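You operate a simulated robot arm through the tools that you are given. There is no shell and no other tool. Be economical: measure what you need, move in short steps, check, and stop when the job is done.

You run a simulated two-armed robot. Do the job below in one go: nothing can be reset, and whatever is moved stays where it is left.

Task
Put the 25 mm cable gland from the top of the red cart on top of the brown valve carton there and the 16 mm cable gland on the narrow shelf under the workbench. Take the middle carton and put it on top of the grey box on the top of the steel table. Pick up the red hose stub with one hand, pass it to the other hand and put it on the shelf under the steel table. Put two of the white tape rolls from the top of the steel table on the shelf under the steel table. Put the tall brown carton from the top of the workbench on the right wall shelf top. Do these in any order. Set down upright: middle carton, tall brown carton.
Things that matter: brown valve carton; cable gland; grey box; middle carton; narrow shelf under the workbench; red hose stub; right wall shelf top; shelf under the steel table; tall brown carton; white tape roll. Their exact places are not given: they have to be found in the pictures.

It is judged by the outcome, as a careful person would: the job done as asked, and still so three seconds after it is handed in. It fails if anything else is knocked over, pushed out of place, dropped, spilled or broken.

Robot
Two 7-joint arms with fingered hands on one trunk, on a base that drives. Base frame: it is fixed to the floor where the robot stands at the start and does not move with it; the origin is under the middle of the robot, x ahead of it, y to its left, z up. Lengths are in cm, angles in rad, forces in N, time in s.
The left shoulder is at the start at [13.9, 18.7, 97.7], the right one opposite. With the tool pointing down near the work surface each hand reaches from about 10 to 88 cm from the robot's upright axis, wherever it stands, measured 20 degrees to its own side. Places, roughly: brown valve carton [50, -25, 75]; cable gland [75, -25, 75]; grey box (9x9x5 cm) [30, -100, 80]; middle carton (7x6x10 cm) [-10, -110, 90]; narrow shelf under the workbench [80, -60, 20]; red hose stub [0, -125, 100]; right wall shelf top [40, -370, 80]; shelf under the steel table [10, -120, 30]; tall brown carton [75, -100, 100]; white tape roll (6x6x2 cm) [20, -130, 80]. Payload 3.6 kg a hand.
Tool frame (each hand has its own): the origin (TCP) lies between the finger pads and is the grasp point; the fingertips stand 2.6 cm ahead of it; z points along the fingers, y is the line along which they close. The gripper opens to 8.8 cm. The gripper's body begins 3 cm behind the TCP. The gripper is a hand of 3 fingers: y runs from the thumb to the fingers, the wrist lies at [-1.7, -9.8, -16.4] in the tool frame.
Orientation is told as [roll, pitch, yaw] about the base's x, y, z axes, in that order, counted from this pose: with the fingers straight down and the wrist toward the robot, the tool's x, y and z point along [0, 1, 0], [1, 0, 0] and [0, 0, -1] of the base frame.

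Tools
- The arms move only by the tool nudge_tool. It takes "left_commands", "right_commands" or both (then of equal length, played together; a hand with none holds still); each is a list of rows, each a list of 2 entries, a list of its own where there are three numbers: the turn, a rotation vector about the base's x, y, z in rad, then the shift along the base's x, y, z in cm. In form: [[[ax, ay, az], [dx, dy, dz]], ...]. A call has 1 to 20 rows; each row is the pose to reach, as a shift and turn from the pose commanded when the call began. Rows are played at 5 a second. More than 5 cm and 0.15 rad between two rows, and nothing of the call is played. Where a pose cannot be reached the arm comes as near as it can. A force on the tool above 40 N (or 10 N above the force at the start of the call, whichever is more), or a blocked arm, ends the call early, and 0.2 s more pass. In this call time passes only in rows, and 0.2 s behind the last. It gives the time, the measured TCP pose, the force on the tool (base axes), the opening and the grip force at its end, in the units of the frame above (readings bear some noise), with the torque about the TCP (base axes, N m) and any sound that the robot's microphone picked up.
- Cameras (640 x 400 px; columns grow to the right, rows downward): "scene" is now at [23.15, -6.71, 93.47]; the picture's right is [-0.85, -0.53, 0.00], its down [0.17, -0.28, -0.95] and it looks along [0.50, -0.80, 0.32] (base axes); focal length 214 px, centre (320, 200). "left" rides on the left gripper at [-5.6, -8, -10.2] in its tool frame; the picture's right is [-0.73, -0.32, 0.60], its down [0.62, -0.67, 0.41] and it looks along [0.27, 0.68, 0.69] (tool axes); focal length 247 px, centre (320, 200). "right" rides on the right gripper at [5.6, -8, -10.2] in its tool frame; the picture's right is [-0.73, 0.32, -0.60], its down [-0.62, -0.66, 0.41] and it looks along [-0.27, 0.68, 0.69] (tool axes); focal length 247 px, centre (320, 200).
- get_image(camera): a new picture of that camera. The clock stands still meanwhile.
- lift_body(by): slides the trunk up (or, below 0, down) by that many cm; the arms and the scene camera ride with it, the base frame stays. It gives what a move gives, with no picture.
- drive_base(legs): drives the robot by 1 to 6 legs, each [ahead, left, turn to the left] in cm, cm and rad, along the robot's own axes; the way and the turn of a leg run together, so that a leg with both is an arc; at most 150 cm and 3.142 rad a leg. The arms and the cameras ride along, it lands a little off, and it stops where it bumps. It gives what a move gives.
- finger_targets(fingers, thumb_bend, thumb_turn, hand): sets how far each is bent, from 0 (flat) to 100 (curled in); at 30 the hand is open as for a grip, at 70 the pads meet at the TCP. One left out holds its place. A second passes; each finger stops where it meets its share of the squeeze, and holds until it gets a number again. It is the only way to open and close the hand. It gives what a move gives, with no picture; readings hold the bend of each and the force on the fingers (four entries, about 0 where the hand has none), thumb and palm. thumb_turn goes from beside the hand (0) to across from the fingers (100), as for a grip.
- pan_tilt(pan, tilt): turns the head with the scene camera to pan (to the left, within 1.047 rad either way) and tilt (down, from -0.506 to 1.204), counted from straight ahead of the robot. It gives what a move gives.
- probe_pixels(camera, pixels): for up to 12 pixels [column, row] of the newest picture of that camera ("zoom" is the newest enlarged one), the place [x, y, z] in the base frame of the surface seen there, good to about 0.3 cm. The clock stands still meanwhile.
- close_up(camera, box): a new picture of the part [left, top, right, bottom] of that camera's present view, enlarged. The clock stands still meanwhile.
- job_done(): hands the job in; it is judged then, once.

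Work in short steps. Measure before you move; look again where a grasp or a placing could have gone wrong, and mend it. You have 145 turns and 190 pictures in all, those below and enlarged ones among them. Open the grippers and draw the arms clear of the work before you hand the job in, unless the task says otherwise.

The tools are called after "Request:" as a command line: name --argument value ..., lists and objects as JSON in quotes. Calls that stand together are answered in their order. nudge_tool: Moves the arms, as the interface text tells. Its arguments: {"type":"object","properties":{"left_commands":{"type":"array"},"right_commands":{"type":"array"}},"required":[]} The other tools are called the same way: lift_body (by) slides the trunk up or down; finger_targets (fingers, thumb_bend, thumb_turn, hand) moves the fingers one by one; drive_base (legs) drives the base; pan_tilt (pan, tilt) turns the head that bears the scene camera; get_image (camera) takes a picture; probe_pixels (camera, pixels) gives the place of the surface under pixels of a picture; close_up (camera, box) takes an enlarged picture of a part of a camera's view; job_done () hands the job in.

At the start:

```text
t: 0.0
left_position: [47.62, -1.4, 126.38]
left_orientation: [0.0, 0.001, 0.0]
left_force: [0.4, 0.0, -0.3]
left_moment: [0.03, 0.01, 0.02]
left_gripper_width: 8.76
left_grip_force: 0.1
left_shape: jaw
left_bend: [30.0, 30.0, 98.0]
left_finger forces: [0.1, 0.1, 0.0, 0.0, 0.1, 0.1]
right_position: [35.43, -38.89, 112.76]
right_orientation: [0.0, 0.0, -0.001]
right_force: [-0.2, -0.1, -0.9]
right_moment: [0.0, 0.0, 0.02]
right_gripper_width: 8.78
right_grip_force: 0.0
right_shape: jaw
right_bend: [30.0, 30.0, 98.0]
right_finger forces: [0.0, 0.0, 0.1, 0.0, 0.0, 0.1]
trunk travel left (down, up): [-12.5, 63.2]
robot x, y, heading: [0.16, -0.09, -0.002]
head pan, tilt: [-1.016, -0.33]
```

scene: 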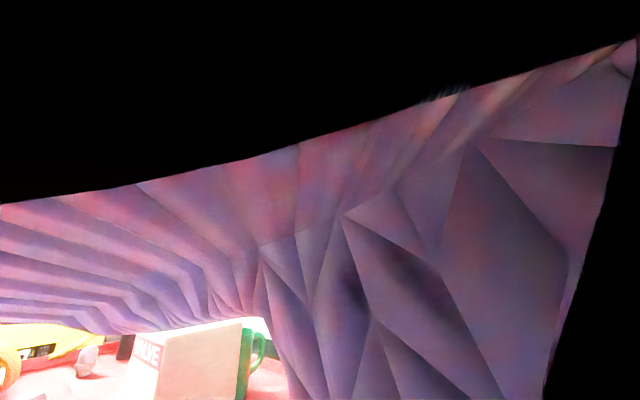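
right: 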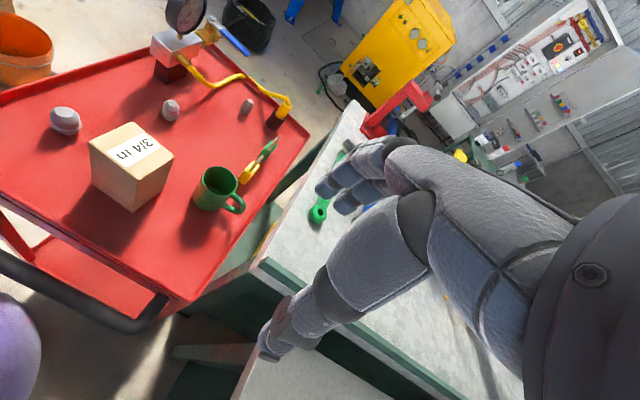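
left: 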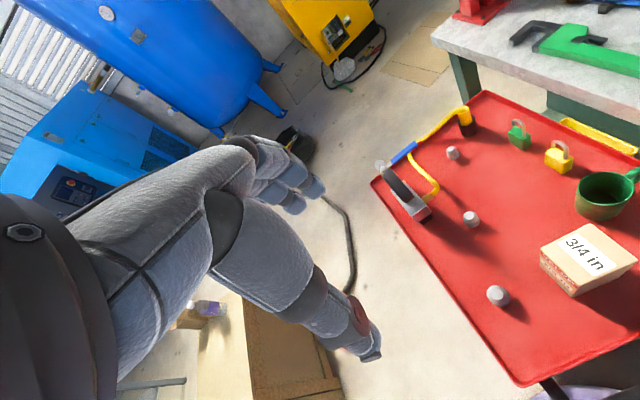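

The scene camera looks into the right arm; the right picture shows the red cart with the carton and three glands. I turn the head to look ahead and down.

Request:
pan_tilt --pan -0.3 --tilt 0.6

Request:
get_image --camera "scene"

Request:
probe_pixels --camera "right" --pixels '[[65, 115], [170, 105], [247, 105], [130, 150], [215, 185], [230, 100], [260, 260], [340, 160]]'

Request:
probe_pixels --camera "left" --pixels '[[498, 292], [471, 217], [453, 152], [590, 250], [600, 210], [400, 190], [520, 380], [480, 95]]'

```text
t: 1.2
left_position: [47.63, -1.42, 126.35]
left_orientation: [0.0, 0.002, 0.0]
left_force: [0.2, -0.7, 0.3]
left_moment: [0.0, 0.01, 0.0]
left_gripper_width: 8.76
left_grip_force: 0.1
left_shape: jaw
left_bend: [30.0, 30.0, 98.0]
left_finger forces: [0.0, 0.1, 0.0, 0.1, 0.0, 0.0]
right_position: [35.36, -38.92, 112.67]
right_orientation: [0.0, 0.001, 0.0]
right_force: [0.3, 0.6, -0.6]
right_moment: [-0.02, -0.01, 0.02]
right_gripper_width: 8.78
right_grip_force: 0.1
right_shape: jaw
right_bend: [30.0, 30.0, 98.0]
right_finger forces: [0.0, 0.0, 0.1, 0.1, 0.1, 0.0]
trunk travel left (down, up): [-12.5, 63.2]
robot x, y, heading: [-0.02, 0.34, -0.007]
head pan, tilt: [-0.3, 0.6]
```

```text
186 pictures are left
```

scene: 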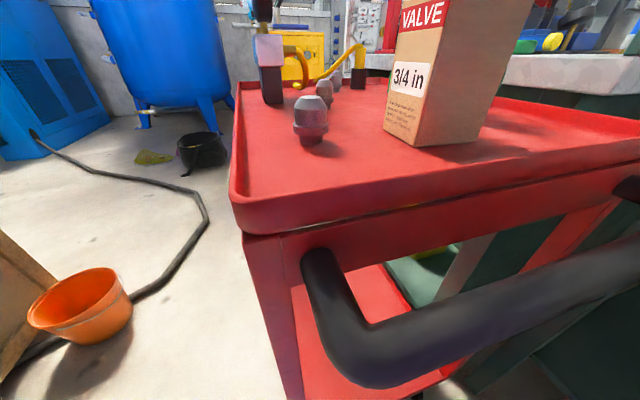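

```text
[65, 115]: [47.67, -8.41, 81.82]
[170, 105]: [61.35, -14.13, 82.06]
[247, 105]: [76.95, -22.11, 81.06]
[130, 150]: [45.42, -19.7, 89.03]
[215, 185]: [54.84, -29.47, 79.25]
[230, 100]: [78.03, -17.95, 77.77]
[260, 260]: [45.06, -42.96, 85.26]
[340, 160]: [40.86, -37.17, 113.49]
```

```text
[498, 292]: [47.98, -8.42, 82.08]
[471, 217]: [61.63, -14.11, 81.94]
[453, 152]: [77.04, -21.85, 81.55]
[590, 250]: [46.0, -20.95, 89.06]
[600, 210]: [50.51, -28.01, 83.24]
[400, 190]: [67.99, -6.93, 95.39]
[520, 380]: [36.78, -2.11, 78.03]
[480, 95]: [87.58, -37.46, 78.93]
```

The cart top is at z≈78 with glands near (48,-8), (61,-14), (77,-22). I take close-ups to size them.

Request:
close_up --camera "left" --box '[430, 130, 640, 320]'

Request:
close_up --camera "scene" --box '[250, 30, 410, 150]'

```text
2.11 times, centred on (535, 225) of left
```

zoom: 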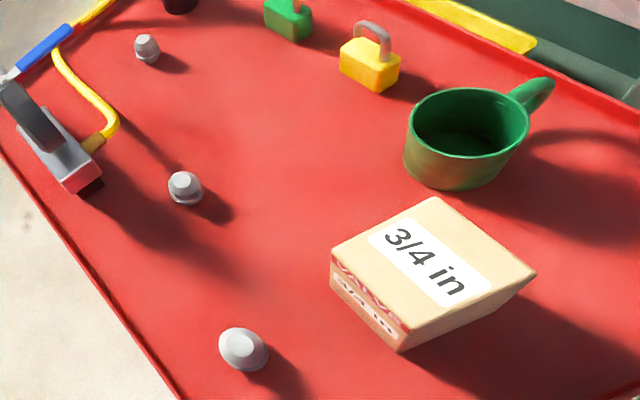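

```text
3.33 times, centred on (330, 90) of scene
```

zoom: 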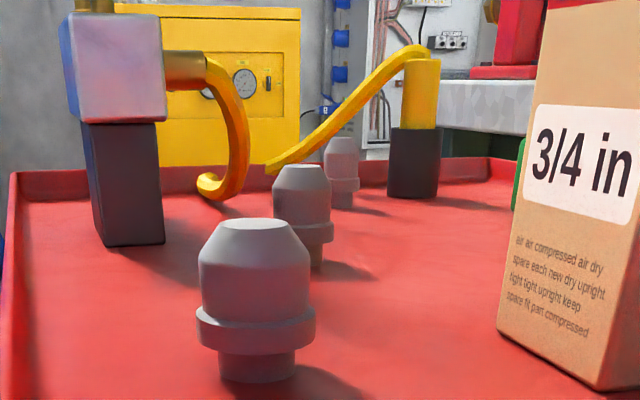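

I measure the glands' flange and stem edges on this zoom.

Request:
probe_pixels --camera "zoom" --pixels '[[222, 368], [293, 368], [257, 372], [199, 328], [313, 328], [257, 330], [276, 238], [331, 235], [327, 188], [357, 186], [310, 262], [321, 260]]'

Request:
close_up --camera "scene" --box '[310, 60, 350, 110]'

```text
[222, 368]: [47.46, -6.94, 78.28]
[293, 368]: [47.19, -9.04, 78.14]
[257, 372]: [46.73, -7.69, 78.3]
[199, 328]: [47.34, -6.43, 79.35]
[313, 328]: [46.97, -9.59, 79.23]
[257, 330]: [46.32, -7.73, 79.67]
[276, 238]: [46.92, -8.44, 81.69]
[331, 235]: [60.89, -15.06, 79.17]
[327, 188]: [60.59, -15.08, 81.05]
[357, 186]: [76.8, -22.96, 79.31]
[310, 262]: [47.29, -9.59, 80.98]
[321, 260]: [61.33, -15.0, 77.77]
```

```text
8.00 times, centred on (330, 85) of scene
```

zoom: 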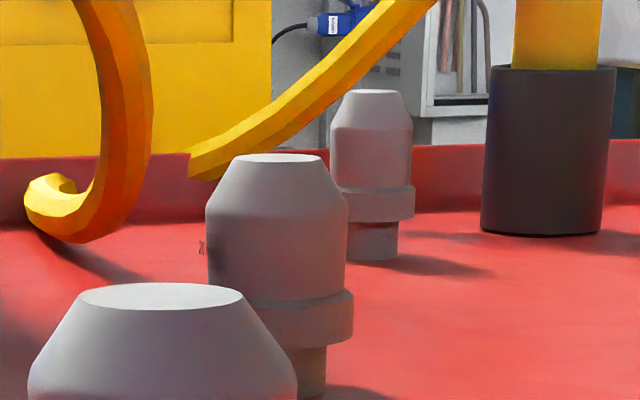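

Stem widths come out at about 2.5, 2.0 and 1.6 cm, so the nearest gland is the 25 mm one and the farthest is the 16 mm. I probe the carton's top corners and the cart surroundings.

Request:
get_image --camera "left"

Request:
probe_pixels --camera "left" --pixels '[[589, 226], [633, 259], [575, 283], [544, 253], [587, 255], [576, 294], [541, 268], [578, 205], [558, 160], [518, 138], [425, 215], [383, 180]]'

```text
182 pictures are left
```

left: 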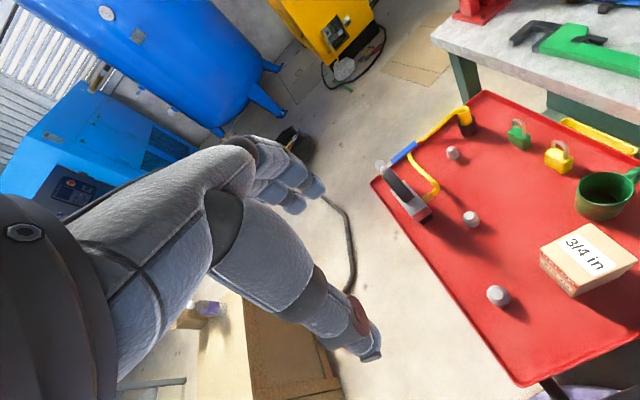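

```text
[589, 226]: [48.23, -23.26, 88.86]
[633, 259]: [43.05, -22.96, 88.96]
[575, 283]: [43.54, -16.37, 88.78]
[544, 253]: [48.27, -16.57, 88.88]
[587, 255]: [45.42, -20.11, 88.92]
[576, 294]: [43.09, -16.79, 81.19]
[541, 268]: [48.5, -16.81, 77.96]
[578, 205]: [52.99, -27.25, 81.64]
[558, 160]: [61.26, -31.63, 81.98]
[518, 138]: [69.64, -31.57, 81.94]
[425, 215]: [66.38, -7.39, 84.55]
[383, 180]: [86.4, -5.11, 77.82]
```

Carton top: x 43–48.5, y −16.3…−23.3, z 89; the 25 mm gland is at (47.9,−8.3). I lower the left hand above the gland.

Request:
nudge_tool --left_commands '[[[0, 0, 0], [0, -1.5, -4.5]], [[0, 0, 0], [0, -3, -9]], [[0, 0, 0], [0, -4.5, -13.5]], [[0, 0, 0], [0, -6, -18]], [[0, 0, 0], [0, -6.9, -22.5]], [[0, 0, 0], [0, -6.9, -27]], [[0, 0, 0], [0.2, -6.9, -31]], [[0, 0, 0], [0.2, -6.9, -35]], [[0, 0, 0], [0.2, -6.9, -38]]]'

Request:
get_image --camera "left"

Request:
get_image --camera "scene"

```text
t: 3.2
left_position: [47.83, -8.33, 88.25]
left_orientation: [0.0, -0.001, 0.0]
left_force: [-1.4, 0.0, 0.4]
left_moment: [-0.01, -0.01, 0.02]
left_gripper_width: 8.78
left_grip_force: 0.1
left_shape: jaw
left_bend: [30.0, 30.0, 98.0]
left_finger forces: [0.0, 0.1, 0.0, 0.0, 0.0, 0.0]
right_position: [35.37, -38.72, 112.72]
right_orientation: [0.0, -0.001, 0.0]
right_force: [-0.8, 0.3, -0.8]
right_moment: [-0.02, 0.0, 0.0]
right_gripper_width: 8.75
right_grip_force: 0.0
right_shape: jaw
right_bend: [30.0, 30.0, 98.0]
right_finger forces: [0.1, 0.0, 0.0, 0.0, 0.0, 0.0]
trunk travel left (down, up): [-12.5, 63.2]
robot x, y, heading: [-0.07, 0.37, -0.001]
head pan, tilt: [-0.3, 0.6]
```

```text
181 pictures are left
```

left: 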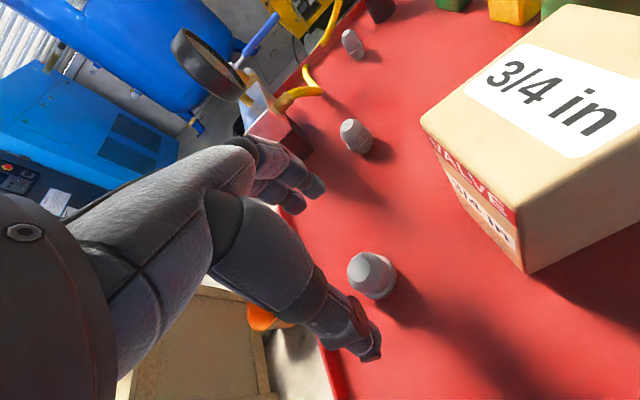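

```text
180 pictures are left
```

scene: 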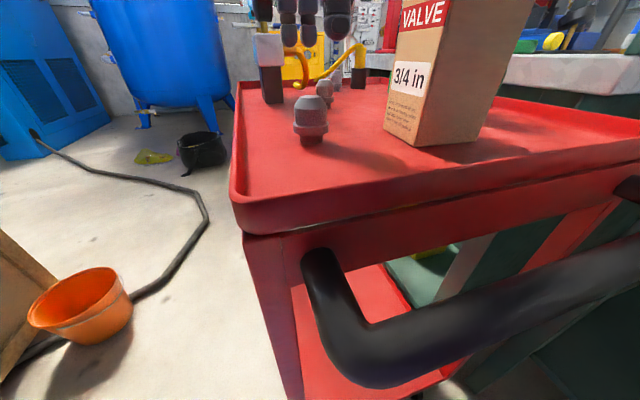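

The gland at (372,275) lies right on the tool axis's predicted path. I descend to z≈81 and close.

Request:
nudge_tool --left_commands '[[[0, 0, 0], [0, 0, -2.5]], [[0, 0, 0], [0, 0, -5]], [[0, 0, 0], [0, 0, -7.1]]]'

Request:
finger_targets --hand "left" --fingers 70 --thumb_bend 70

Request:
get_image --camera "left"

```text
t: 4.0
left_position: [47.83, -8.38, 81.28]
left_orientation: [0.001, -0.001, 0.0]
left_force: [-0.1, -0.1, -0.7]
left_moment: [0.01, -0.04, 0.0]
left_gripper_width: 8.76
left_grip_force: 0.1
left_shape: jaw
left_bend: [30.0, 30.0, 98.0]
left_finger forces: [0.0, 0.1, 0.0, 0.0, 0.1, 0.1]
right_position: [35.25, -38.85, 112.68]
right_orientation: [0.0, -0.001, 0.0]
right_force: [0.7, 0.6, 1.0]
right_moment: [-0.06, 0.01, 0.03]
right_gripper_width: 8.78
right_grip_force: 0.1
right_shape: jaw
right_bend: [30.0, 30.0, 98.0]
right_finger forces: [0.0, 0.0, 0.1, 0.1, 0.0, 0.0]
trunk travel left (down, up): [-12.5, 63.2]
robot x, y, heading: [0.04, 0.21, -0.003]
head pan, tilt: [-0.3, 0.6]
```

```text
t: 5.0
left_position: [47.68, -8.35, 81.34]
left_orientation: [0.0, 0.0, 0.0]
left_force: [-0.6, 0.3, -0.2]
left_moment: [-0.04, -0.02, 0.0]
left_gripper_width: 2.4
left_grip_force: 10.4
left_shape: fingers
left_bend: [63.0, 59.0, 95.0]
left_finger forces: [2.6, 8.4, 0.0, 0.1, 10.7, 0.0]
right_position: [35.42, -38.81, 112.76]
right_orientation: [0.0, 0.001, 0.0]
right_force: [0.5, -0.5, -0.8]
right_moment: [-0.01, -0.05, 0.0]
right_gripper_width: 8.77
right_grip_force: 0.0
right_shape: jaw
right_bend: [30.0, 30.0, 98.0]
right_finger forces: [0.0, 0.0, 0.0, 0.0, 0.1, 0.1]
trunk travel left (down, up): [-12.5, 63.2]
robot x, y, heading: [-0.09, 0.06, 0.0]
head pan, tilt: [-0.3, 0.6]
```

```text
179 pictures are left
```

left: 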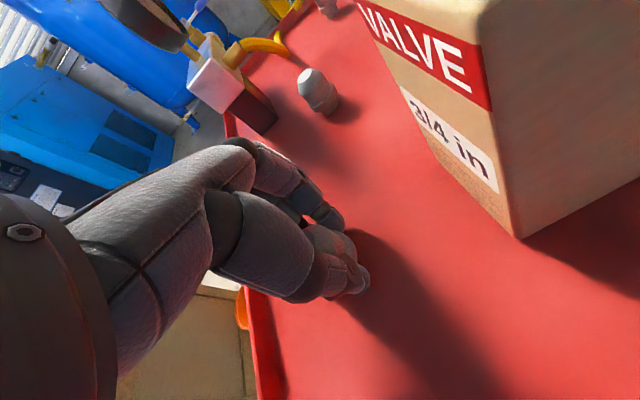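

Gripped with width 2.4 cm and 10 N. I lift 15 cm.

Request:
nudge_tool --left_commands '[[[0, 0, 0], [0, 0, 2]], [[0, 0, 0], [0, 0, 5]], [[0, 0, 0], [0, 0, 9]], [[0, 0, 0], [0, 0, 13]], [[0, 0, 0], [0, 0, 16]]]'

Request:
get_image --camera "left"

Request:
get_image --camera "right"

```text
t: 6.2
left_position: [47.79, -8.31, 97.58]
left_orientation: [0.001, 0.0, 0.0]
left_force: [0.5, 0.3, 0.4]
left_moment: [0.04, 0.03, 0.0]
left_gripper_width: 2.39
left_grip_force: 10.9
left_shape: fingers
left_bend: [63.0, 59.0, 95.0]
left_finger forces: [2.5, 8.4, 0.0, 0.0, 10.4, 0.0]
right_position: [35.4, -38.83, 112.77]
right_orientation: [0.0, 0.001, 0.001]
right_force: [0.1, -0.7, -0.2]
right_moment: [-0.03, 0.0, 0.01]
right_gripper_width: 8.74
right_grip_force: 0.1
right_shape: jaw
right_bend: [30.0, 30.0, 98.0]
right_finger forces: [0.1, 0.0, 0.0, 0.0, 0.1, 0.0]
trunk travel left (down, up): [-12.5, 63.2]
robot x, y, heading: [-0.05, -0.37, 0.001]
head pan, tilt: [-0.3, 0.6]
```

```text
178 pictures are left
```

left: 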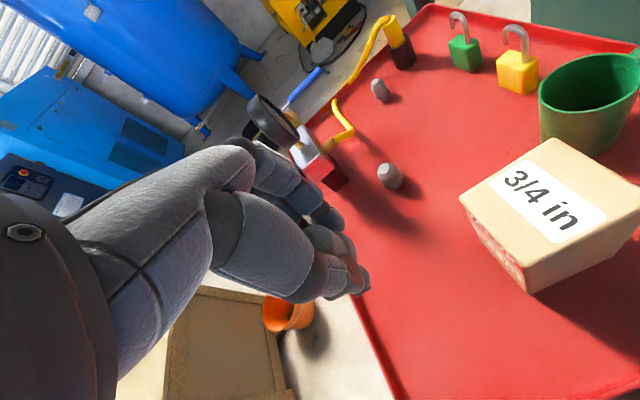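

```text
177 pictures are left
```

right: 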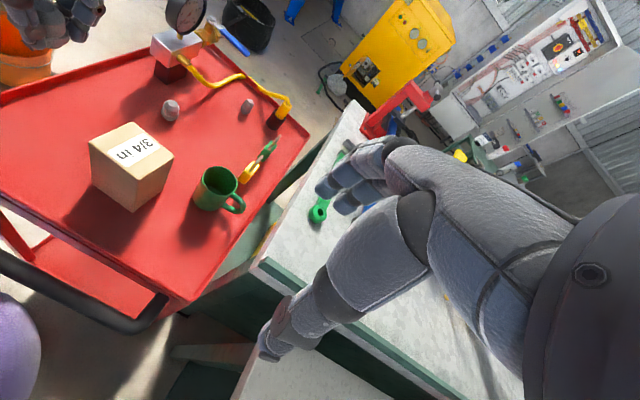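

The gland is in the hand. I shift over the carton centre (45.8,−19.8) and look from the scene camera.

Request:
nudge_tool --left_commands '[[[0, 0, 0], [-0.7, -4, 0]], [[0, 0, 0], [-1.4, -8, 0]], [[0, 0, 0], [-2, -11.5, 0]], [[0, 0, 0], [-2, -11.5, -3]]]'

Request:
get_image --camera "right"

Request:
get_image --camera "left"

Request:
get_image --camera "scene"

```text
t: 7.2
left_position: [45.64, -19.93, 94.44]
left_orientation: [0.0, 0.001, 0.002]
left_force: [0.0, -0.2, -0.7]
left_moment: [-0.02, 0.0, 0.03]
left_gripper_width: 2.37
left_grip_force: 10.5
left_shape: fingers
left_bend: [63.0, 59.0, 95.0]
left_finger forces: [2.5, 8.2, 0.0, 0.0, 10.3, 0.0]
right_position: [35.54, -38.79, 112.65]
right_orientation: [0.001, 0.004, 0.002]
right_force: [1.0, -0.5, -0.6]
right_moment: [0.01, 0.01, -0.01]
right_gripper_width: 8.76
right_grip_force: 0.0
right_shape: jaw
right_bend: [30.0, 30.0, 98.0]
right_finger forces: [0.1, 0.1, 0.0, 0.0, 0.1, 0.0]
trunk travel left (down, up): [-12.5, 63.2]
robot x, y, heading: [0.44, -0.04, 0.002]
head pan, tilt: [-0.3, 0.6]
```

```text
176 pictures are left
```

right: 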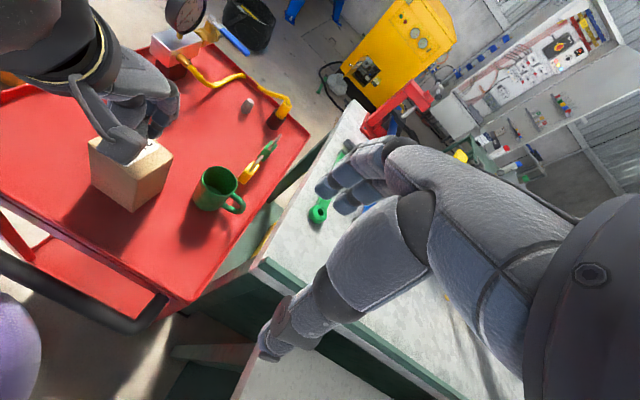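

```text
175 pictures are left
```

left: 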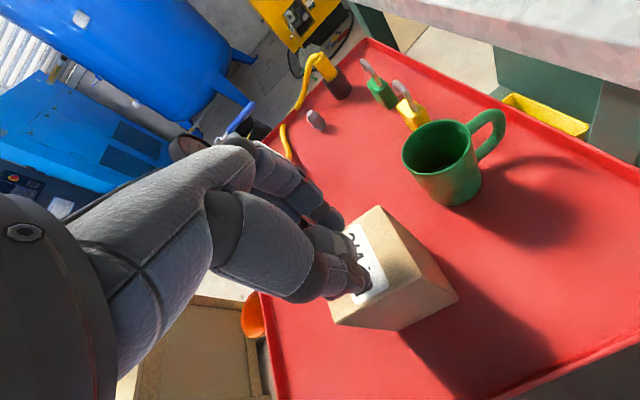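

```text
174 pictures are left
```

scene: 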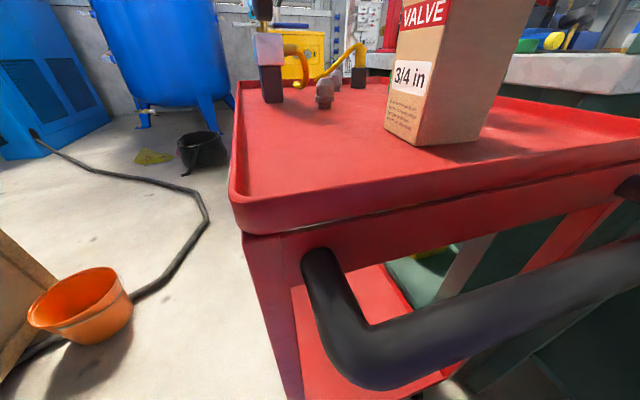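

The hand is above the carton. I lower by small steps until light contact.

Request:
nudge_tool --left_commands '[[[0, 0, 0], [0, 0, -1]], [[0, 0, 0], [0, 0, -1.6]], [[0, 0, 0], [0, 0, -2.0]]]'

Request:
pan_tilt --pan -0.6 --tilt 0.15

Request:
get_image --camera "scene"

```text
t: 8.0
left_position: [45.61, -19.66, 92.4]
left_orientation: [0.002, 0.0, 0.0]
left_force: [-0.4, 0.5, -0.1]
left_moment: [-0.01, 0.0, -0.02]
left_gripper_width: 2.43
left_grip_force: 10.3
left_shape: fingers
left_bend: [63.0, 59.0, 95.0]
left_finger forces: [2.5, 8.4, 0.0, 0.0, 10.5, 0.1]
right_position: [35.33, -38.9, 112.72]
right_orientation: [-0.001, 0.0, 0.002]
right_force: [0.1, 0.4, -0.1]
right_moment: [0.01, 0.05, 0.01]
right_gripper_width: 8.78
right_grip_force: 0.0
right_shape: jaw
right_bend: [30.0, 30.0, 98.0]
right_finger forces: [0.0, 0.0, 0.0, 0.1, 0.0, 0.1]
trunk travel left (down, up): [-12.5, 63.2]
robot x, y, heading: [0.14, 0.09, -0.0]
head pan, tilt: [-0.3, 0.6]
```

```text
t: 8.9
left_position: [45.7, -19.81, 92.28]
left_orientation: [-0.001, 0.0, 0.0]
left_force: [-0.3, -0.6, -0.7]
left_moment: [0.01, -0.03, 0.03]
left_gripper_width: 2.4
left_grip_force: 10.3
left_shape: fingers
left_bend: [63.0, 59.0, 95.0]
left_finger forces: [2.4, 8.2, 0.0, 0.0, 10.5, 0.1]
right_position: [35.27, -38.81, 112.69]
right_orientation: [0.0, 0.001, 0.0]
right_force: [-0.8, 1.1, 0.0]
right_moment: [0.0, -0.02, -0.01]
right_gripper_width: 8.75
right_grip_force: 0.1
right_shape: jaw
right_bend: [30.0, 30.0, 98.0]
right_finger forces: [0.0, 0.1, 0.1, 0.1, 0.1, 0.0]
trunk travel left (down, up): [-12.5, 63.2]
robot x, y, heading: [-0.03, -0.07, 0.003]
head pan, tilt: [-0.6, 0.15]
```

```text
173 pictures are left
```

scene: 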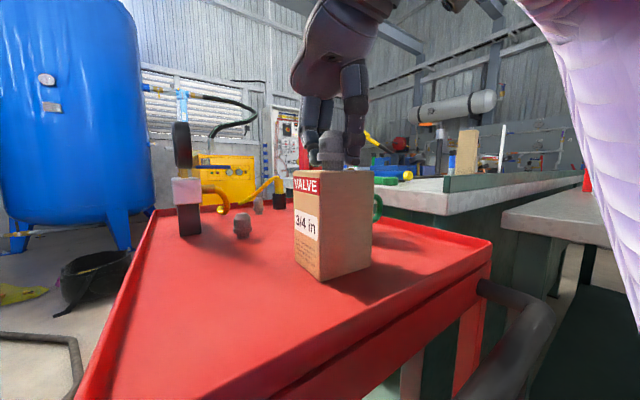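

The gland is seen just over the carton at (331,150). I lower a touch more and zoom in.

Request:
nudge_tool --left_commands '[[[0, 0, 0], [0, 0, -0.2]], [[0, 0, 0], [0, 0, -0.4]]]'

Request:
close_up --camera "scene" --box '[270, 100, 400, 200]'

```text
t: 9.5
left_position: [45.76, -19.82, 92.14]
left_orientation: [-0.003, -0.003, 0.002]
left_force: [-0.1, 0.4, 17.4]
left_moment: [-0.03, 0.13, -0.03]
left_gripper_width: 2.4
left_grip_force: 13.8
left_shape: fingers
left_bend: [63.0, 60.0, 95.0]
left_finger forces: [2.9, 10.8, 0.0, 0.0, 13.5, 0.0]
right_position: [35.35, -38.8, 112.85]
right_orientation: [-0.001, -0.002, 0.0]
right_force: [-0.4, 1.0, -0.4]
right_moment: [0.0, 0.02, 0.01]
right_gripper_width: 8.77
right_grip_force: 0.1
right_shape: jaw
right_bend: [30.0, 30.0, 98.0]
right_finger forces: [0.0, 0.0, 0.0, 0.1, 0.0, 0.0]
trunk travel left (down, up): [-12.5, 63.2]
robot x, y, heading: [-0.16, 0.09, -0.002]
head pan, tilt: [-0.6, 0.15]
```

```text
4.00 times, centred on (335, 150) of scene
```

zoom: 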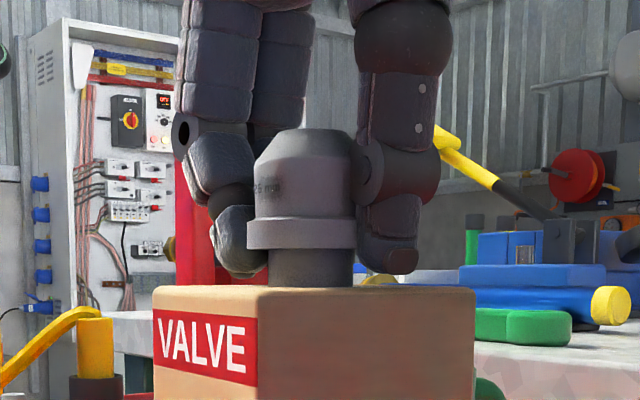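

The gland stands on the carton (17 N, and it is marked "25"). I release: ease up slightly, then open.

Request:
nudge_tool --left_commands '[[[0, 0, 0], [0, 0, 0.2]]]'

Request:
finger_targets --hand "left" --fingers 45 --thumb_bend 45

Request:
finger_targets --hand "left" --fingers 30 --thumb_bend 30

Request:
nudge_tool --left_commands '[[[0, 0, 0], [0, 0, 2]], [[0, 0, 0], [0, 0, 5]], [[0, 0, 0], [0, 0, 9]], [[0, 0, 0], [0, 0, 13]], [[0, 0, 0], [-2, 4, 17]], [[0, 0, 0], [-4, 8, 20]]]'

Request:
get_image --camera "scene"

```text
t: 9.9
left_position: [45.76, -19.68, 92.2]
left_orientation: [0.002, -0.001, 0.0]
left_force: [1.5, 0.0, 13.2]
left_moment: [-0.03, 0.09, -0.02]
left_gripper_width: 2.41
left_grip_force: 12.8
left_shape: fingers
left_bend: [63.0, 60.0, 95.0]
left_finger forces: [3.2, 10.2, 0.0, 0.1, 12.6, 0.0]
right_position: [35.35, -38.77, 112.74]
right_orientation: [0.0, 0.0, 0.001]
right_force: [-0.2, -0.5, -0.4]
right_moment: [-0.03, 0.01, 0.0]
right_gripper_width: 8.77
right_grip_force: 0.2
right_shape: jaw
right_bend: [30.0, 30.0, 98.0]
right_finger forces: [0.0, 0.1, 0.0, 0.0, 0.0, 0.0]
trunk travel left (down, up): [-12.5, 63.2]
robot x, y, heading: [0.1, -0.09, 0.002]
head pan, tilt: [-0.6, 0.15]
```

```text
t: 10.9
left_position: [45.66, -19.75, 92.06]
left_orientation: [-0.001, 0.0, 0.0]
left_force: [-0.4, -0.3, 0.2]
left_moment: [-0.03, 0.0, -0.01]
left_gripper_width: 5.58
left_grip_force: 0.1
left_shape: fingers
left_bend: [45.0, 45.0, 97.0]
left_finger forces: [0.0, 0.1, 0.0, 0.0, 0.0, 0.0]
right_position: [35.33, -38.93, 112.8]
right_orientation: [0.0, 0.001, 0.0]
right_force: [-0.1, -0.5, 0.8]
right_moment: [-0.02, 0.04, 0.01]
right_gripper_width: 8.74
right_grip_force: 0.1
right_shape: jaw
right_bend: [30.0, 30.0, 98.0]
right_finger forces: [0.0, 0.0, 0.0, 0.1, 0.1, 0.0]
trunk travel left (down, up): [-12.5, 63.2]
robot x, y, heading: [-0.42, -0.08, -0.004]
head pan, tilt: [-0.6, 0.15]
```

```text
t: 11.9
left_position: [45.75, -19.84, 92.1]
left_orientation: [0.0, -0.001, 0.001]
left_force: [0.0, 0.1, 0.3]
left_moment: [0.0, 0.0, 0.01]
left_gripper_width: 8.77
left_grip_force: 0.1
left_shape: fingers
left_bend: [30.0, 30.0, 97.0]
left_finger forces: [0.0, 0.1, 0.1, 0.0, 0.0, 0.0]
right_position: [35.34, -38.74, 112.79]
right_orientation: [0.001, 0.0, -0.001]
right_force: [-0.2, -0.5, 0.1]
right_moment: [0.01, 0.03, 0.0]
right_gripper_width: 8.77
right_grip_force: 0.1
right_shape: jaw
right_bend: [30.0, 30.0, 98.0]
right_finger forces: [0.1, 0.1, 0.0, 0.0, 0.1, 0.1]
trunk travel left (down, up): [-12.5, 63.2]
robot x, y, heading: [0.29, -0.13, 0.0]
head pan, tilt: [-0.6, 0.15]
```

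```text
refused: row 5 steps farther than a row can; nothing moved
```

```text
171 pictures are left
```

scene: 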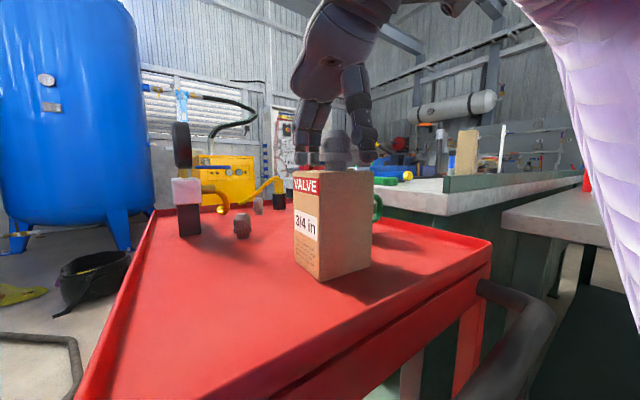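

Gland stands free between the open fingers. I raise the left hand and withdraw to the left.

Request:
nudge_tool --left_commands '[[[0, 0, 0], [0, 0, 2]], [[0, 0, 0], [0, 0, 5]], [[0, 0, 0], [0, 0, 9]], [[0, 0, 0], [0, 0, 13]], [[0, 0, 0], [-2, 3, 16]], [[0, 0, 0], [-4, 6, 19]], [[0, 0, 0], [-4, 10.5, 20]], [[0, 0, 0], [-5, 15, 20]], [[0, 0, 0], [-5, 20, 20]]]'

Request:
get_image --camera "scene"

Request:
get_image --camera "right"

```text
t: 13.9
left_position: [40.53, 0.18, 111.83]
left_orientation: [-0.001, -0.001, 0.001]
left_force: [0.9, 0.6, -0.9]
left_moment: [0.0, -0.01, 0.02]
left_gripper_width: 8.82
left_grip_force: 0.0
left_shape: fingers
left_bend: [30.0, 30.0, 97.0]
left_finger forces: [0.1, 0.1, 0.0, 0.0, 0.0, 0.0]
right_position: [35.36, -38.61, 112.81]
right_orientation: [-0.001, 0.0, 0.0]
right_force: [-0.1, 0.6, 0.3]
right_moment: [0.01, 0.01, 0.02]
right_gripper_width: 8.78
right_grip_force: 0.2
right_shape: jaw
right_bend: [30.0, 30.0, 98.0]
right_finger forces: [0.1, 0.0, 0.1, 0.0, 0.0, 0.0]
trunk travel left (down, up): [-12.5, 63.2]
robot x, y, heading: [-0.3, 0.23, -0.002]
head pan, tilt: [-0.6, 0.15]
```

```text
170 pictures are left
```

scene: 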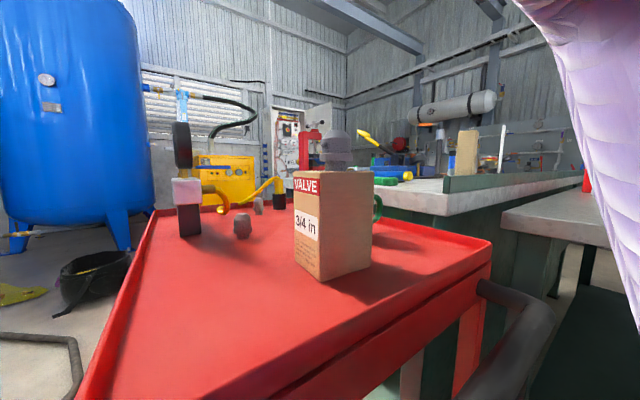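

```text
169 pictures are left
```

right: 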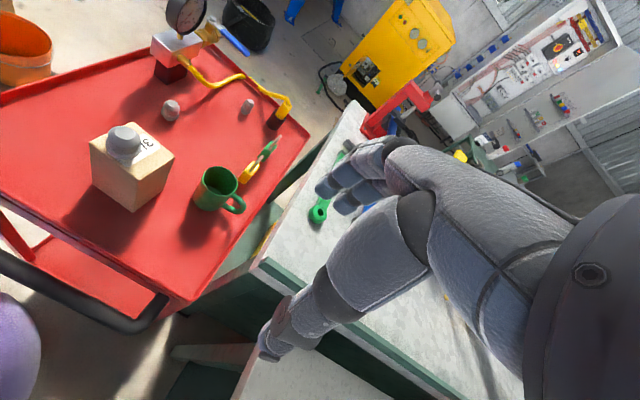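

The 25 mm gland is placed. Next I probe the yellow pipe and other things around the 16 mm gland.

Request:
probe_pixels --camera "right" --pixels '[[215, 85], [240, 75], [262, 85], [284, 100], [273, 122], [247, 102], [265, 155], [245, 175], [185, 65], [305, 130], [170, 108], [180, 15]]'

Request:
close_up --camera "right" --box '[150, 40, 330, 220]'

```text
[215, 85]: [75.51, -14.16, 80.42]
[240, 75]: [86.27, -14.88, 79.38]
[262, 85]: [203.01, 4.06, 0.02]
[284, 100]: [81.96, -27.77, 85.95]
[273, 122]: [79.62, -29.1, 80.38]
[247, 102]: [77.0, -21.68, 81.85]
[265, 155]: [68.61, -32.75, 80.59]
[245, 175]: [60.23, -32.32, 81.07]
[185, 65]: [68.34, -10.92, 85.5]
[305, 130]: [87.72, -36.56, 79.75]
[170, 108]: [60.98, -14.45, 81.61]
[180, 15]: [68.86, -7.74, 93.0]
```

```text
2.22 times, centred on (240, 130) of right
```

zoom: 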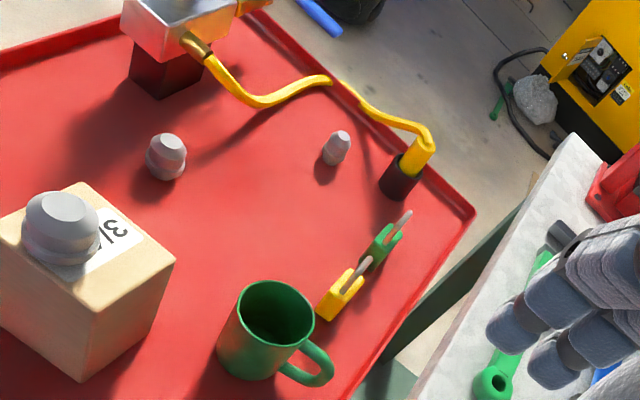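

I probe points along the pipe on the zoom to see whether fingers fit beside the gland.

Request:
probe_pixels --camera "zoom" --pixels '[[328, 81], [345, 92], [362, 103], [385, 117], [410, 126], [428, 140], [415, 160], [395, 180], [290, 98], [255, 100], [336, 140], [375, 250]]'

```text
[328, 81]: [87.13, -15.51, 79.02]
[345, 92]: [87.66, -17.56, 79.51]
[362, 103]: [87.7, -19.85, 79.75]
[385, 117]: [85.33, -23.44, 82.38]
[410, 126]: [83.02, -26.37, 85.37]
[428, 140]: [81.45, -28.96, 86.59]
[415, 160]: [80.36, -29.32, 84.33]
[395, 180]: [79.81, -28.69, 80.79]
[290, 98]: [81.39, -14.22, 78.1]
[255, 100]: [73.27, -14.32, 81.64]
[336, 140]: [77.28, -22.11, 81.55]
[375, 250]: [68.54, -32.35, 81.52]
```

The pipe curves round the far side about 8–10 cm off, so I will approach with yaw +0.4 and a narrower opening. I raise the trunk for elbow clearance and pre-shape the right hand.

Request:
lift_body --by 12

Request:
finger_targets --hand "right" --fingers 42 --thumb_bend 42

Request:
nudge_tool --right_commands '[[[0, 0, 0.1], [4.5, 1.5, -1]], [[0, 0, 0.2], [9, 3, -2]], [[0, 0, 0.3], [13.5, 5, -3]], [[0, 0, 0.38], [18, 7, -4]], [[0, 0, 0.38], [22.5, 8.5, -5]], [[0, 0, 0.38], [27, 10.5, -6]], [[0, 0, 0.38], [31.5, 12.5, -7]], [[0, 0, 0.38], [35.5, 14.5, -8]], [[0, 0, 0.38], [39, 16, -9]], [[0, 0, 0.38], [41.7, 16.8, -12]], [[0, 0, 0.38], [41.7, 16.8, -16]], [[0, 0, 0.38], [41.7, 16.8, -20]], [[0, 0, 0.38], [41.7, 16.8, -24]], [[0, 0, 0.38], [41.7, 16.8, -28]]]'

Request:
get_image --camera "scene"

Request:
get_image --camera "right"

```text
t: 15.4
left_position: [40.96, 0.14, 123.89]
left_orientation: [0.002, 0.001, -0.001]
left_force: [0.1, 0.1, 0.6]
left_moment: [0.02, 0.03, 0.0]
left_gripper_width: 8.82
left_grip_force: 0.1
left_shape: fingers
left_bend: [30.0, 30.0, 97.0]
left_finger forces: [0.0, 0.0, 0.0, 0.0, 0.0, 0.0]
right_position: [35.39, -38.75, 124.63]
right_orientation: [-0.001, 0.002, 0.0]
right_force: [-0.2, -0.3, 0.4]
right_moment: [0.0, -0.01, 0.01]
right_gripper_width: 8.75
right_grip_force: 0.0
right_shape: jaw
right_bend: [30.0, 30.0, 98.0]
right_finger forces: [0.1, 0.0, 0.0, 0.0, 0.1, 0.0]
trunk travel left (down, up): [-24.5, 51.2]
robot x, y, heading: [-0.08, 0.62, -0.001]
head pan, tilt: [-0.6, 0.15]
```

```text
t: 16.4
left_position: [40.71, 0.18, 124.04]
left_orientation: [-0.001, -0.001, 0.0]
left_force: [-0.1, 0.6, -0.4]
left_moment: [0.0, 0.0, -0.02]
left_gripper_width: 8.81
left_grip_force: 0.1
left_shape: fingers
left_bend: [30.0, 30.0, 97.0]
left_finger forces: [0.1, 0.1, 0.0, 0.0, 0.0, 0.0]
right_position: [35.51, -38.81, 124.79]
right_orientation: [-0.001, -0.001, 0.001]
right_force: [-1.0, 0.3, 0.1]
right_moment: [-0.01, 0.01, 0.03]
right_gripper_width: 6.33
right_grip_force: 0.0
right_shape: fingers
right_bend: [42.0, 42.0, 98.0]
right_finger forces: [0.0, 0.0, 0.1, 0.0, 0.1, 0.0]
trunk travel left (down, up): [-24.5, 51.2]
robot x, y, heading: [0.14, -0.06, 0.001]
head pan, tilt: [-0.6, 0.15]
```

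```text
refused: row 3 steps farther than a row can; nothing moved
```

```text
167 pictures are left
```

scene: 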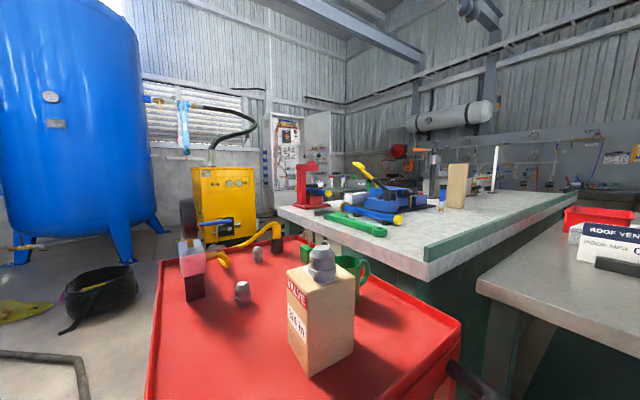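

```text
166 pictures are left
```

right: 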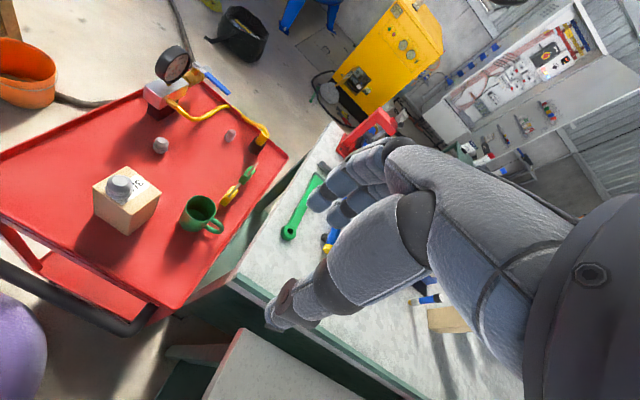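

The view is good: workbench ahead-right with the tall brown carton at (457,185). I resend the approach with smaller steps, keeping the hand at z≈98 first.

Request:
nudge_tool --right_commands '[[[0, 0, 0.1], [4.1, 1.6, -1.5]], [[0, 0, 0.2], [8.2, 3.2, -3]], [[0, 0, 0.3], [12.3, 4.8, -4.5]], [[0, 0, 0.38], [16.4, 6.4, -6]], [[0, 0, 0.38], [20.5, 8, -7.5]], [[0, 0, 0.38], [24.6, 9.6, -9]], [[0, 0, 0.38], [28.7, 11.2, -10.5]], [[0, 0, 0.38], [32.8, 12.8, -12]], [[0, 0, 0.38], [36.9, 14.6, -13.5]], [[0, 0, 0.38], [40, 16, -16]], [[0, 0, 0.38], [41.7, 16.8, -20]], [[0, 0, 0.38], [41.7, 16.8, -24]], [[0, 0, 0.38], [41.7, 16.8, -28]]]'

Request:
get_image --camera "scene"

Request:
get_image --camera "right"

```text
t: 19.2
left_position: [40.81, 0.35, 124.05]
left_orientation: [0.001, 0.0, 0.0]
left_force: [-0.1, -0.1, 0.3]
left_moment: [0.01, -0.02, 0.04]
left_gripper_width: 8.84
left_grip_force: 0.2
left_shape: fingers
left_bend: [30.0, 30.0, 97.0]
left_finger forces: [0.0, 0.0, 0.0, 0.0, 0.1, 0.0]
right_position: [71.02, -24.11, 97.0]
right_orientation: [0.002, -0.002, 0.38]
right_force: [0.1, -0.7, -0.1]
right_moment: [0.01, -0.02, 0.01]
right_gripper_width: 6.29
right_grip_force: 0.1
right_shape: fingers
right_bend: [42.0, 42.0, 98.0]
right_finger forces: [0.0, 0.0, 0.1, 0.0, 0.0, 0.1]
right hand out of reach, approached as far as the arm can: row 9, 10, 11, 12, 13
trunk travel left (down, up): [-24.5, 51.2]
robot x, y, heading: [0.08, 0.21, -0.004]
head pan, tilt: [-0.6, 0.15]
```

```text
165 pictures are left
```

scene: 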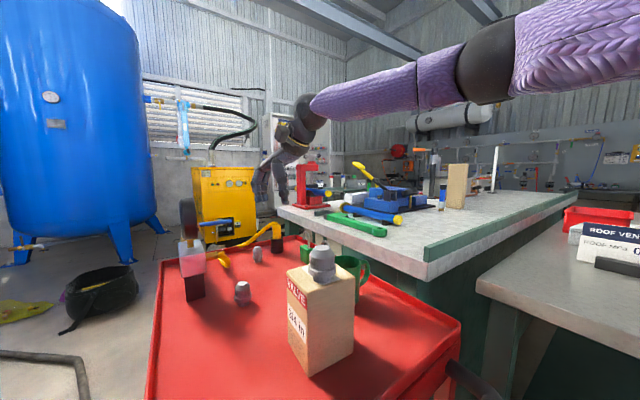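

```text
164 pictures are left
```

right: 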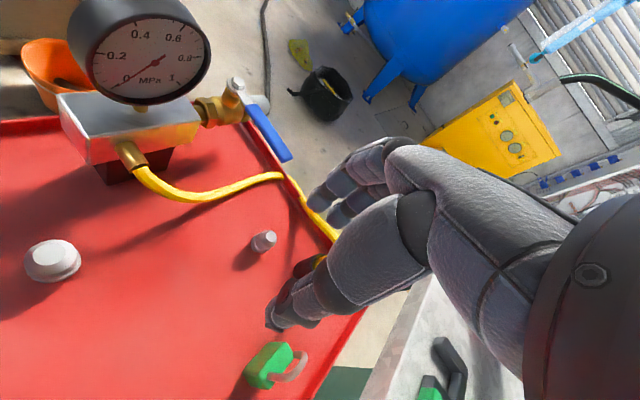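

The hand stopped short at x=71: out of reach. I check the gap between robot and cart by looking down.

Request:
pan_tilt --pan -0.2 --tilt 1.1

Request:
get_image --camera "scene"

Request:
probe_pixels --camera "scene" --pixels '[[320, 300], [200, 300], [450, 300], [320, 380], [200, 380], [100, 300], [500, 380], [320, 200], [150, 200], [560, 250], [400, 380], [400, 250]]'

```text
t: 20.4
left_position: [40.8, 0.07, 124.05]
left_orientation: [0.0, -0.001, 0.0]
left_force: [-0.4, -0.4, -0.4]
left_moment: [0.03, -0.03, -0.01]
left_gripper_width: 8.81
left_grip_force: 0.0
left_shape: fingers
left_bend: [30.0, 30.0, 97.0]
left_finger forces: [0.1, 0.0, 0.1, 0.0, 0.0, 0.0]
right_position: [71.08, -24.11, 97.29]
right_orientation: [0.001, 0.0, 0.381]
right_force: [0.2, 0.0, 0.7]
right_moment: [0.04, -0.01, -0.02]
right_gripper_width: 6.27
right_grip_force: 0.0
right_shape: fingers
right_bend: [42.0, 42.0, 98.0]
right_finger forces: [0.0, 0.1, 0.1, 0.0, 0.1, 0.0]
trunk travel left (down, up): [-24.5, 51.2]
robot x, y, heading: [0.02, 0.28, -0.0]
head pan, tilt: [-0.201, 1.1]
```

```text
163 pictures are left
```

scene: 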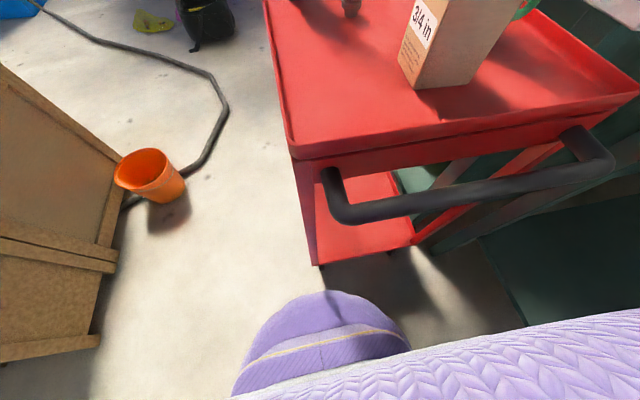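

```text
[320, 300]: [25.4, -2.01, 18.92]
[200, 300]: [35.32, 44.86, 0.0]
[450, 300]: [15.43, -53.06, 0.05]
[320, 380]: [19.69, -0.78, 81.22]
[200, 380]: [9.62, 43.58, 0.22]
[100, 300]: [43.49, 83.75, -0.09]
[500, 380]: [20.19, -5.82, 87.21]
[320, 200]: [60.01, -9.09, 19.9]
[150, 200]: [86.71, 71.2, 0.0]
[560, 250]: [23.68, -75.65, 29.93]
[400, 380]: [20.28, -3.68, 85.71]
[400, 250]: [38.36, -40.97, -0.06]
```

The robot base front is at x≈26. I probe the cart handle, legs and lower shelf edge.

Request:
probe_pixels --camera "scene" --pixels '[[345, 222], [400, 214], [500, 193], [600, 172], [330, 178], [320, 262], [412, 243], [300, 215], [345, 298], [300, 345], [380, 330], [355, 248]]'

```text
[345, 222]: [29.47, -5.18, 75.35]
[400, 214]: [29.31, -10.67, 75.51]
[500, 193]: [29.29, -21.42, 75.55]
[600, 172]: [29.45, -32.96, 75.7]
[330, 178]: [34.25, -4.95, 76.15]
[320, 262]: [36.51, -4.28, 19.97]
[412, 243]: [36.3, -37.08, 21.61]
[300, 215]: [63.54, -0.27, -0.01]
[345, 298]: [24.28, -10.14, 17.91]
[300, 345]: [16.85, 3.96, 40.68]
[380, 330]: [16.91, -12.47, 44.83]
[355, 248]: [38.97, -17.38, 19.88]
```

There is room to advance about 4.5 cm (handle at x≈29, trunk front ≈20–21). I back the hand up, advance 4.5 cm, and lower the trunk again.

Request:
nudge_tool --right_commands '[[[0, 0, 0], [-2, 0, 4]], [[0, 0, 0], [-4, 0, 8]], [[0, 0, 0], [-7, 0, 12]], [[0, 0, -0.1], [-10, 0, 14]], [[0, 0, -0.2], [-10, 0, 14]]]'

Request:
drive_base --legs '[[4.5, 0, 0]]'

Request:
lift_body --by -10

Request:
get_image --camera "scene"

Request:
get_image --camera "right"

```text
t: 21.6
left_position: [40.84, 0.25, 124.03]
left_orientation: [0.0, 0.0, 0.0]
left_force: [-0.3, 0.0, 0.0]
left_moment: [0.0, 0.0, 0.02]
left_gripper_width: 8.82
left_grip_force: 0.0
left_shape: fingers
left_bend: [30.0, 30.0, 97.0]
left_finger forces: [0.0, 0.0, 0.1, 0.0, 0.0, 0.1]
right_position: [60.97, -24.52, 110.84]
right_orientation: [0.0, 0.004, 0.179]
right_force: [0.3, 0.2, 0.3]
right_moment: [0.01, 0.01, 0.02]
right_gripper_width: 6.27
right_grip_force: 0.2
right_shape: fingers
right_bend: [42.0, 42.0, 98.0]
right_finger forces: [0.0, 0.0, 0.0, 0.0, 0.2, 0.0]
trunk travel left (down, up): [-24.5, 51.2]
robot x, y, heading: [-0.17, -0.04, 0.001]
head pan, tilt: [-0.201, 1.1]
```

```text
t: 22.6
left_position: [45.57, 0.15, 124.03]
left_orientation: [0.0, 0.001, -0.002]
left_force: [0.2, -0.4, -0.5]
left_moment: [0.02, 0.04, 0.0]
left_gripper_width: 8.82
left_grip_force: 0.1
left_shape: fingers
left_bend: [30.0, 30.0, 97.0]
left_finger forces: [0.0, 0.1, 0.0, 0.0, 0.0, 0.1]
right_position: [65.73, -24.62, 110.68]
right_orientation: [-0.001, 0.002, 0.181]
right_force: [-0.2, -0.8, -0.5]
right_moment: [0.0, 0.03, 0.01]
right_gripper_width: 6.27
right_grip_force: 0.1
right_shape: fingers
right_bend: [42.0, 42.0, 98.0]
right_finger forces: [0.0, 0.0, 0.1, 0.0, 0.0, 0.1]
trunk travel left (down, up): [-24.5, 51.2]
robot x, y, heading: [4.33, -0.31, 0.002]
head pan, tilt: [-0.201, 1.1]
```

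```text
t: 23.9
left_position: [45.19, -0.02, 114.13]
left_orientation: [0.002, 0.0, -0.001]
left_force: [-0.6, -0.6, 0.0]
left_moment: [0.03, -0.04, -0.01]
left_gripper_width: 8.84
left_grip_force: 0.1
left_shape: fingers
left_bend: [30.0, 30.0, 97.0]
left_finger forces: [0.0, 0.0, 0.1, 0.1, 0.0, 0.0]
right_position: [65.46, -24.71, 100.93]
right_orientation: [0.001, -0.003, 0.18]
right_force: [-0.4, 0.9, 0.2]
right_moment: [0.02, 0.03, -0.02]
right_gripper_width: 6.26
right_grip_force: 0.0
right_shape: fingers
right_bend: [42.0, 42.0, 98.0]
right_finger forces: [0.1, 0.0, 0.0, 0.0, 0.0, 0.1]
trunk travel left (down, up): [-14.5, 61.2]
robot x, y, heading: [4.74, -0.14, -0.002]
head pan, tilt: [-0.201, 1.1]
```

```text
162 pictures are left
```

scene: 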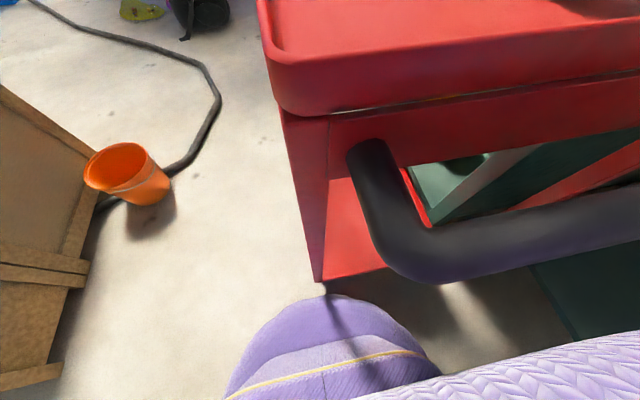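

```text
161 pictures are left
```

right: 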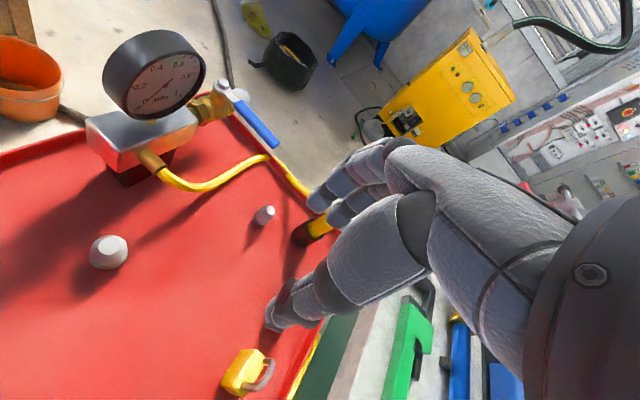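

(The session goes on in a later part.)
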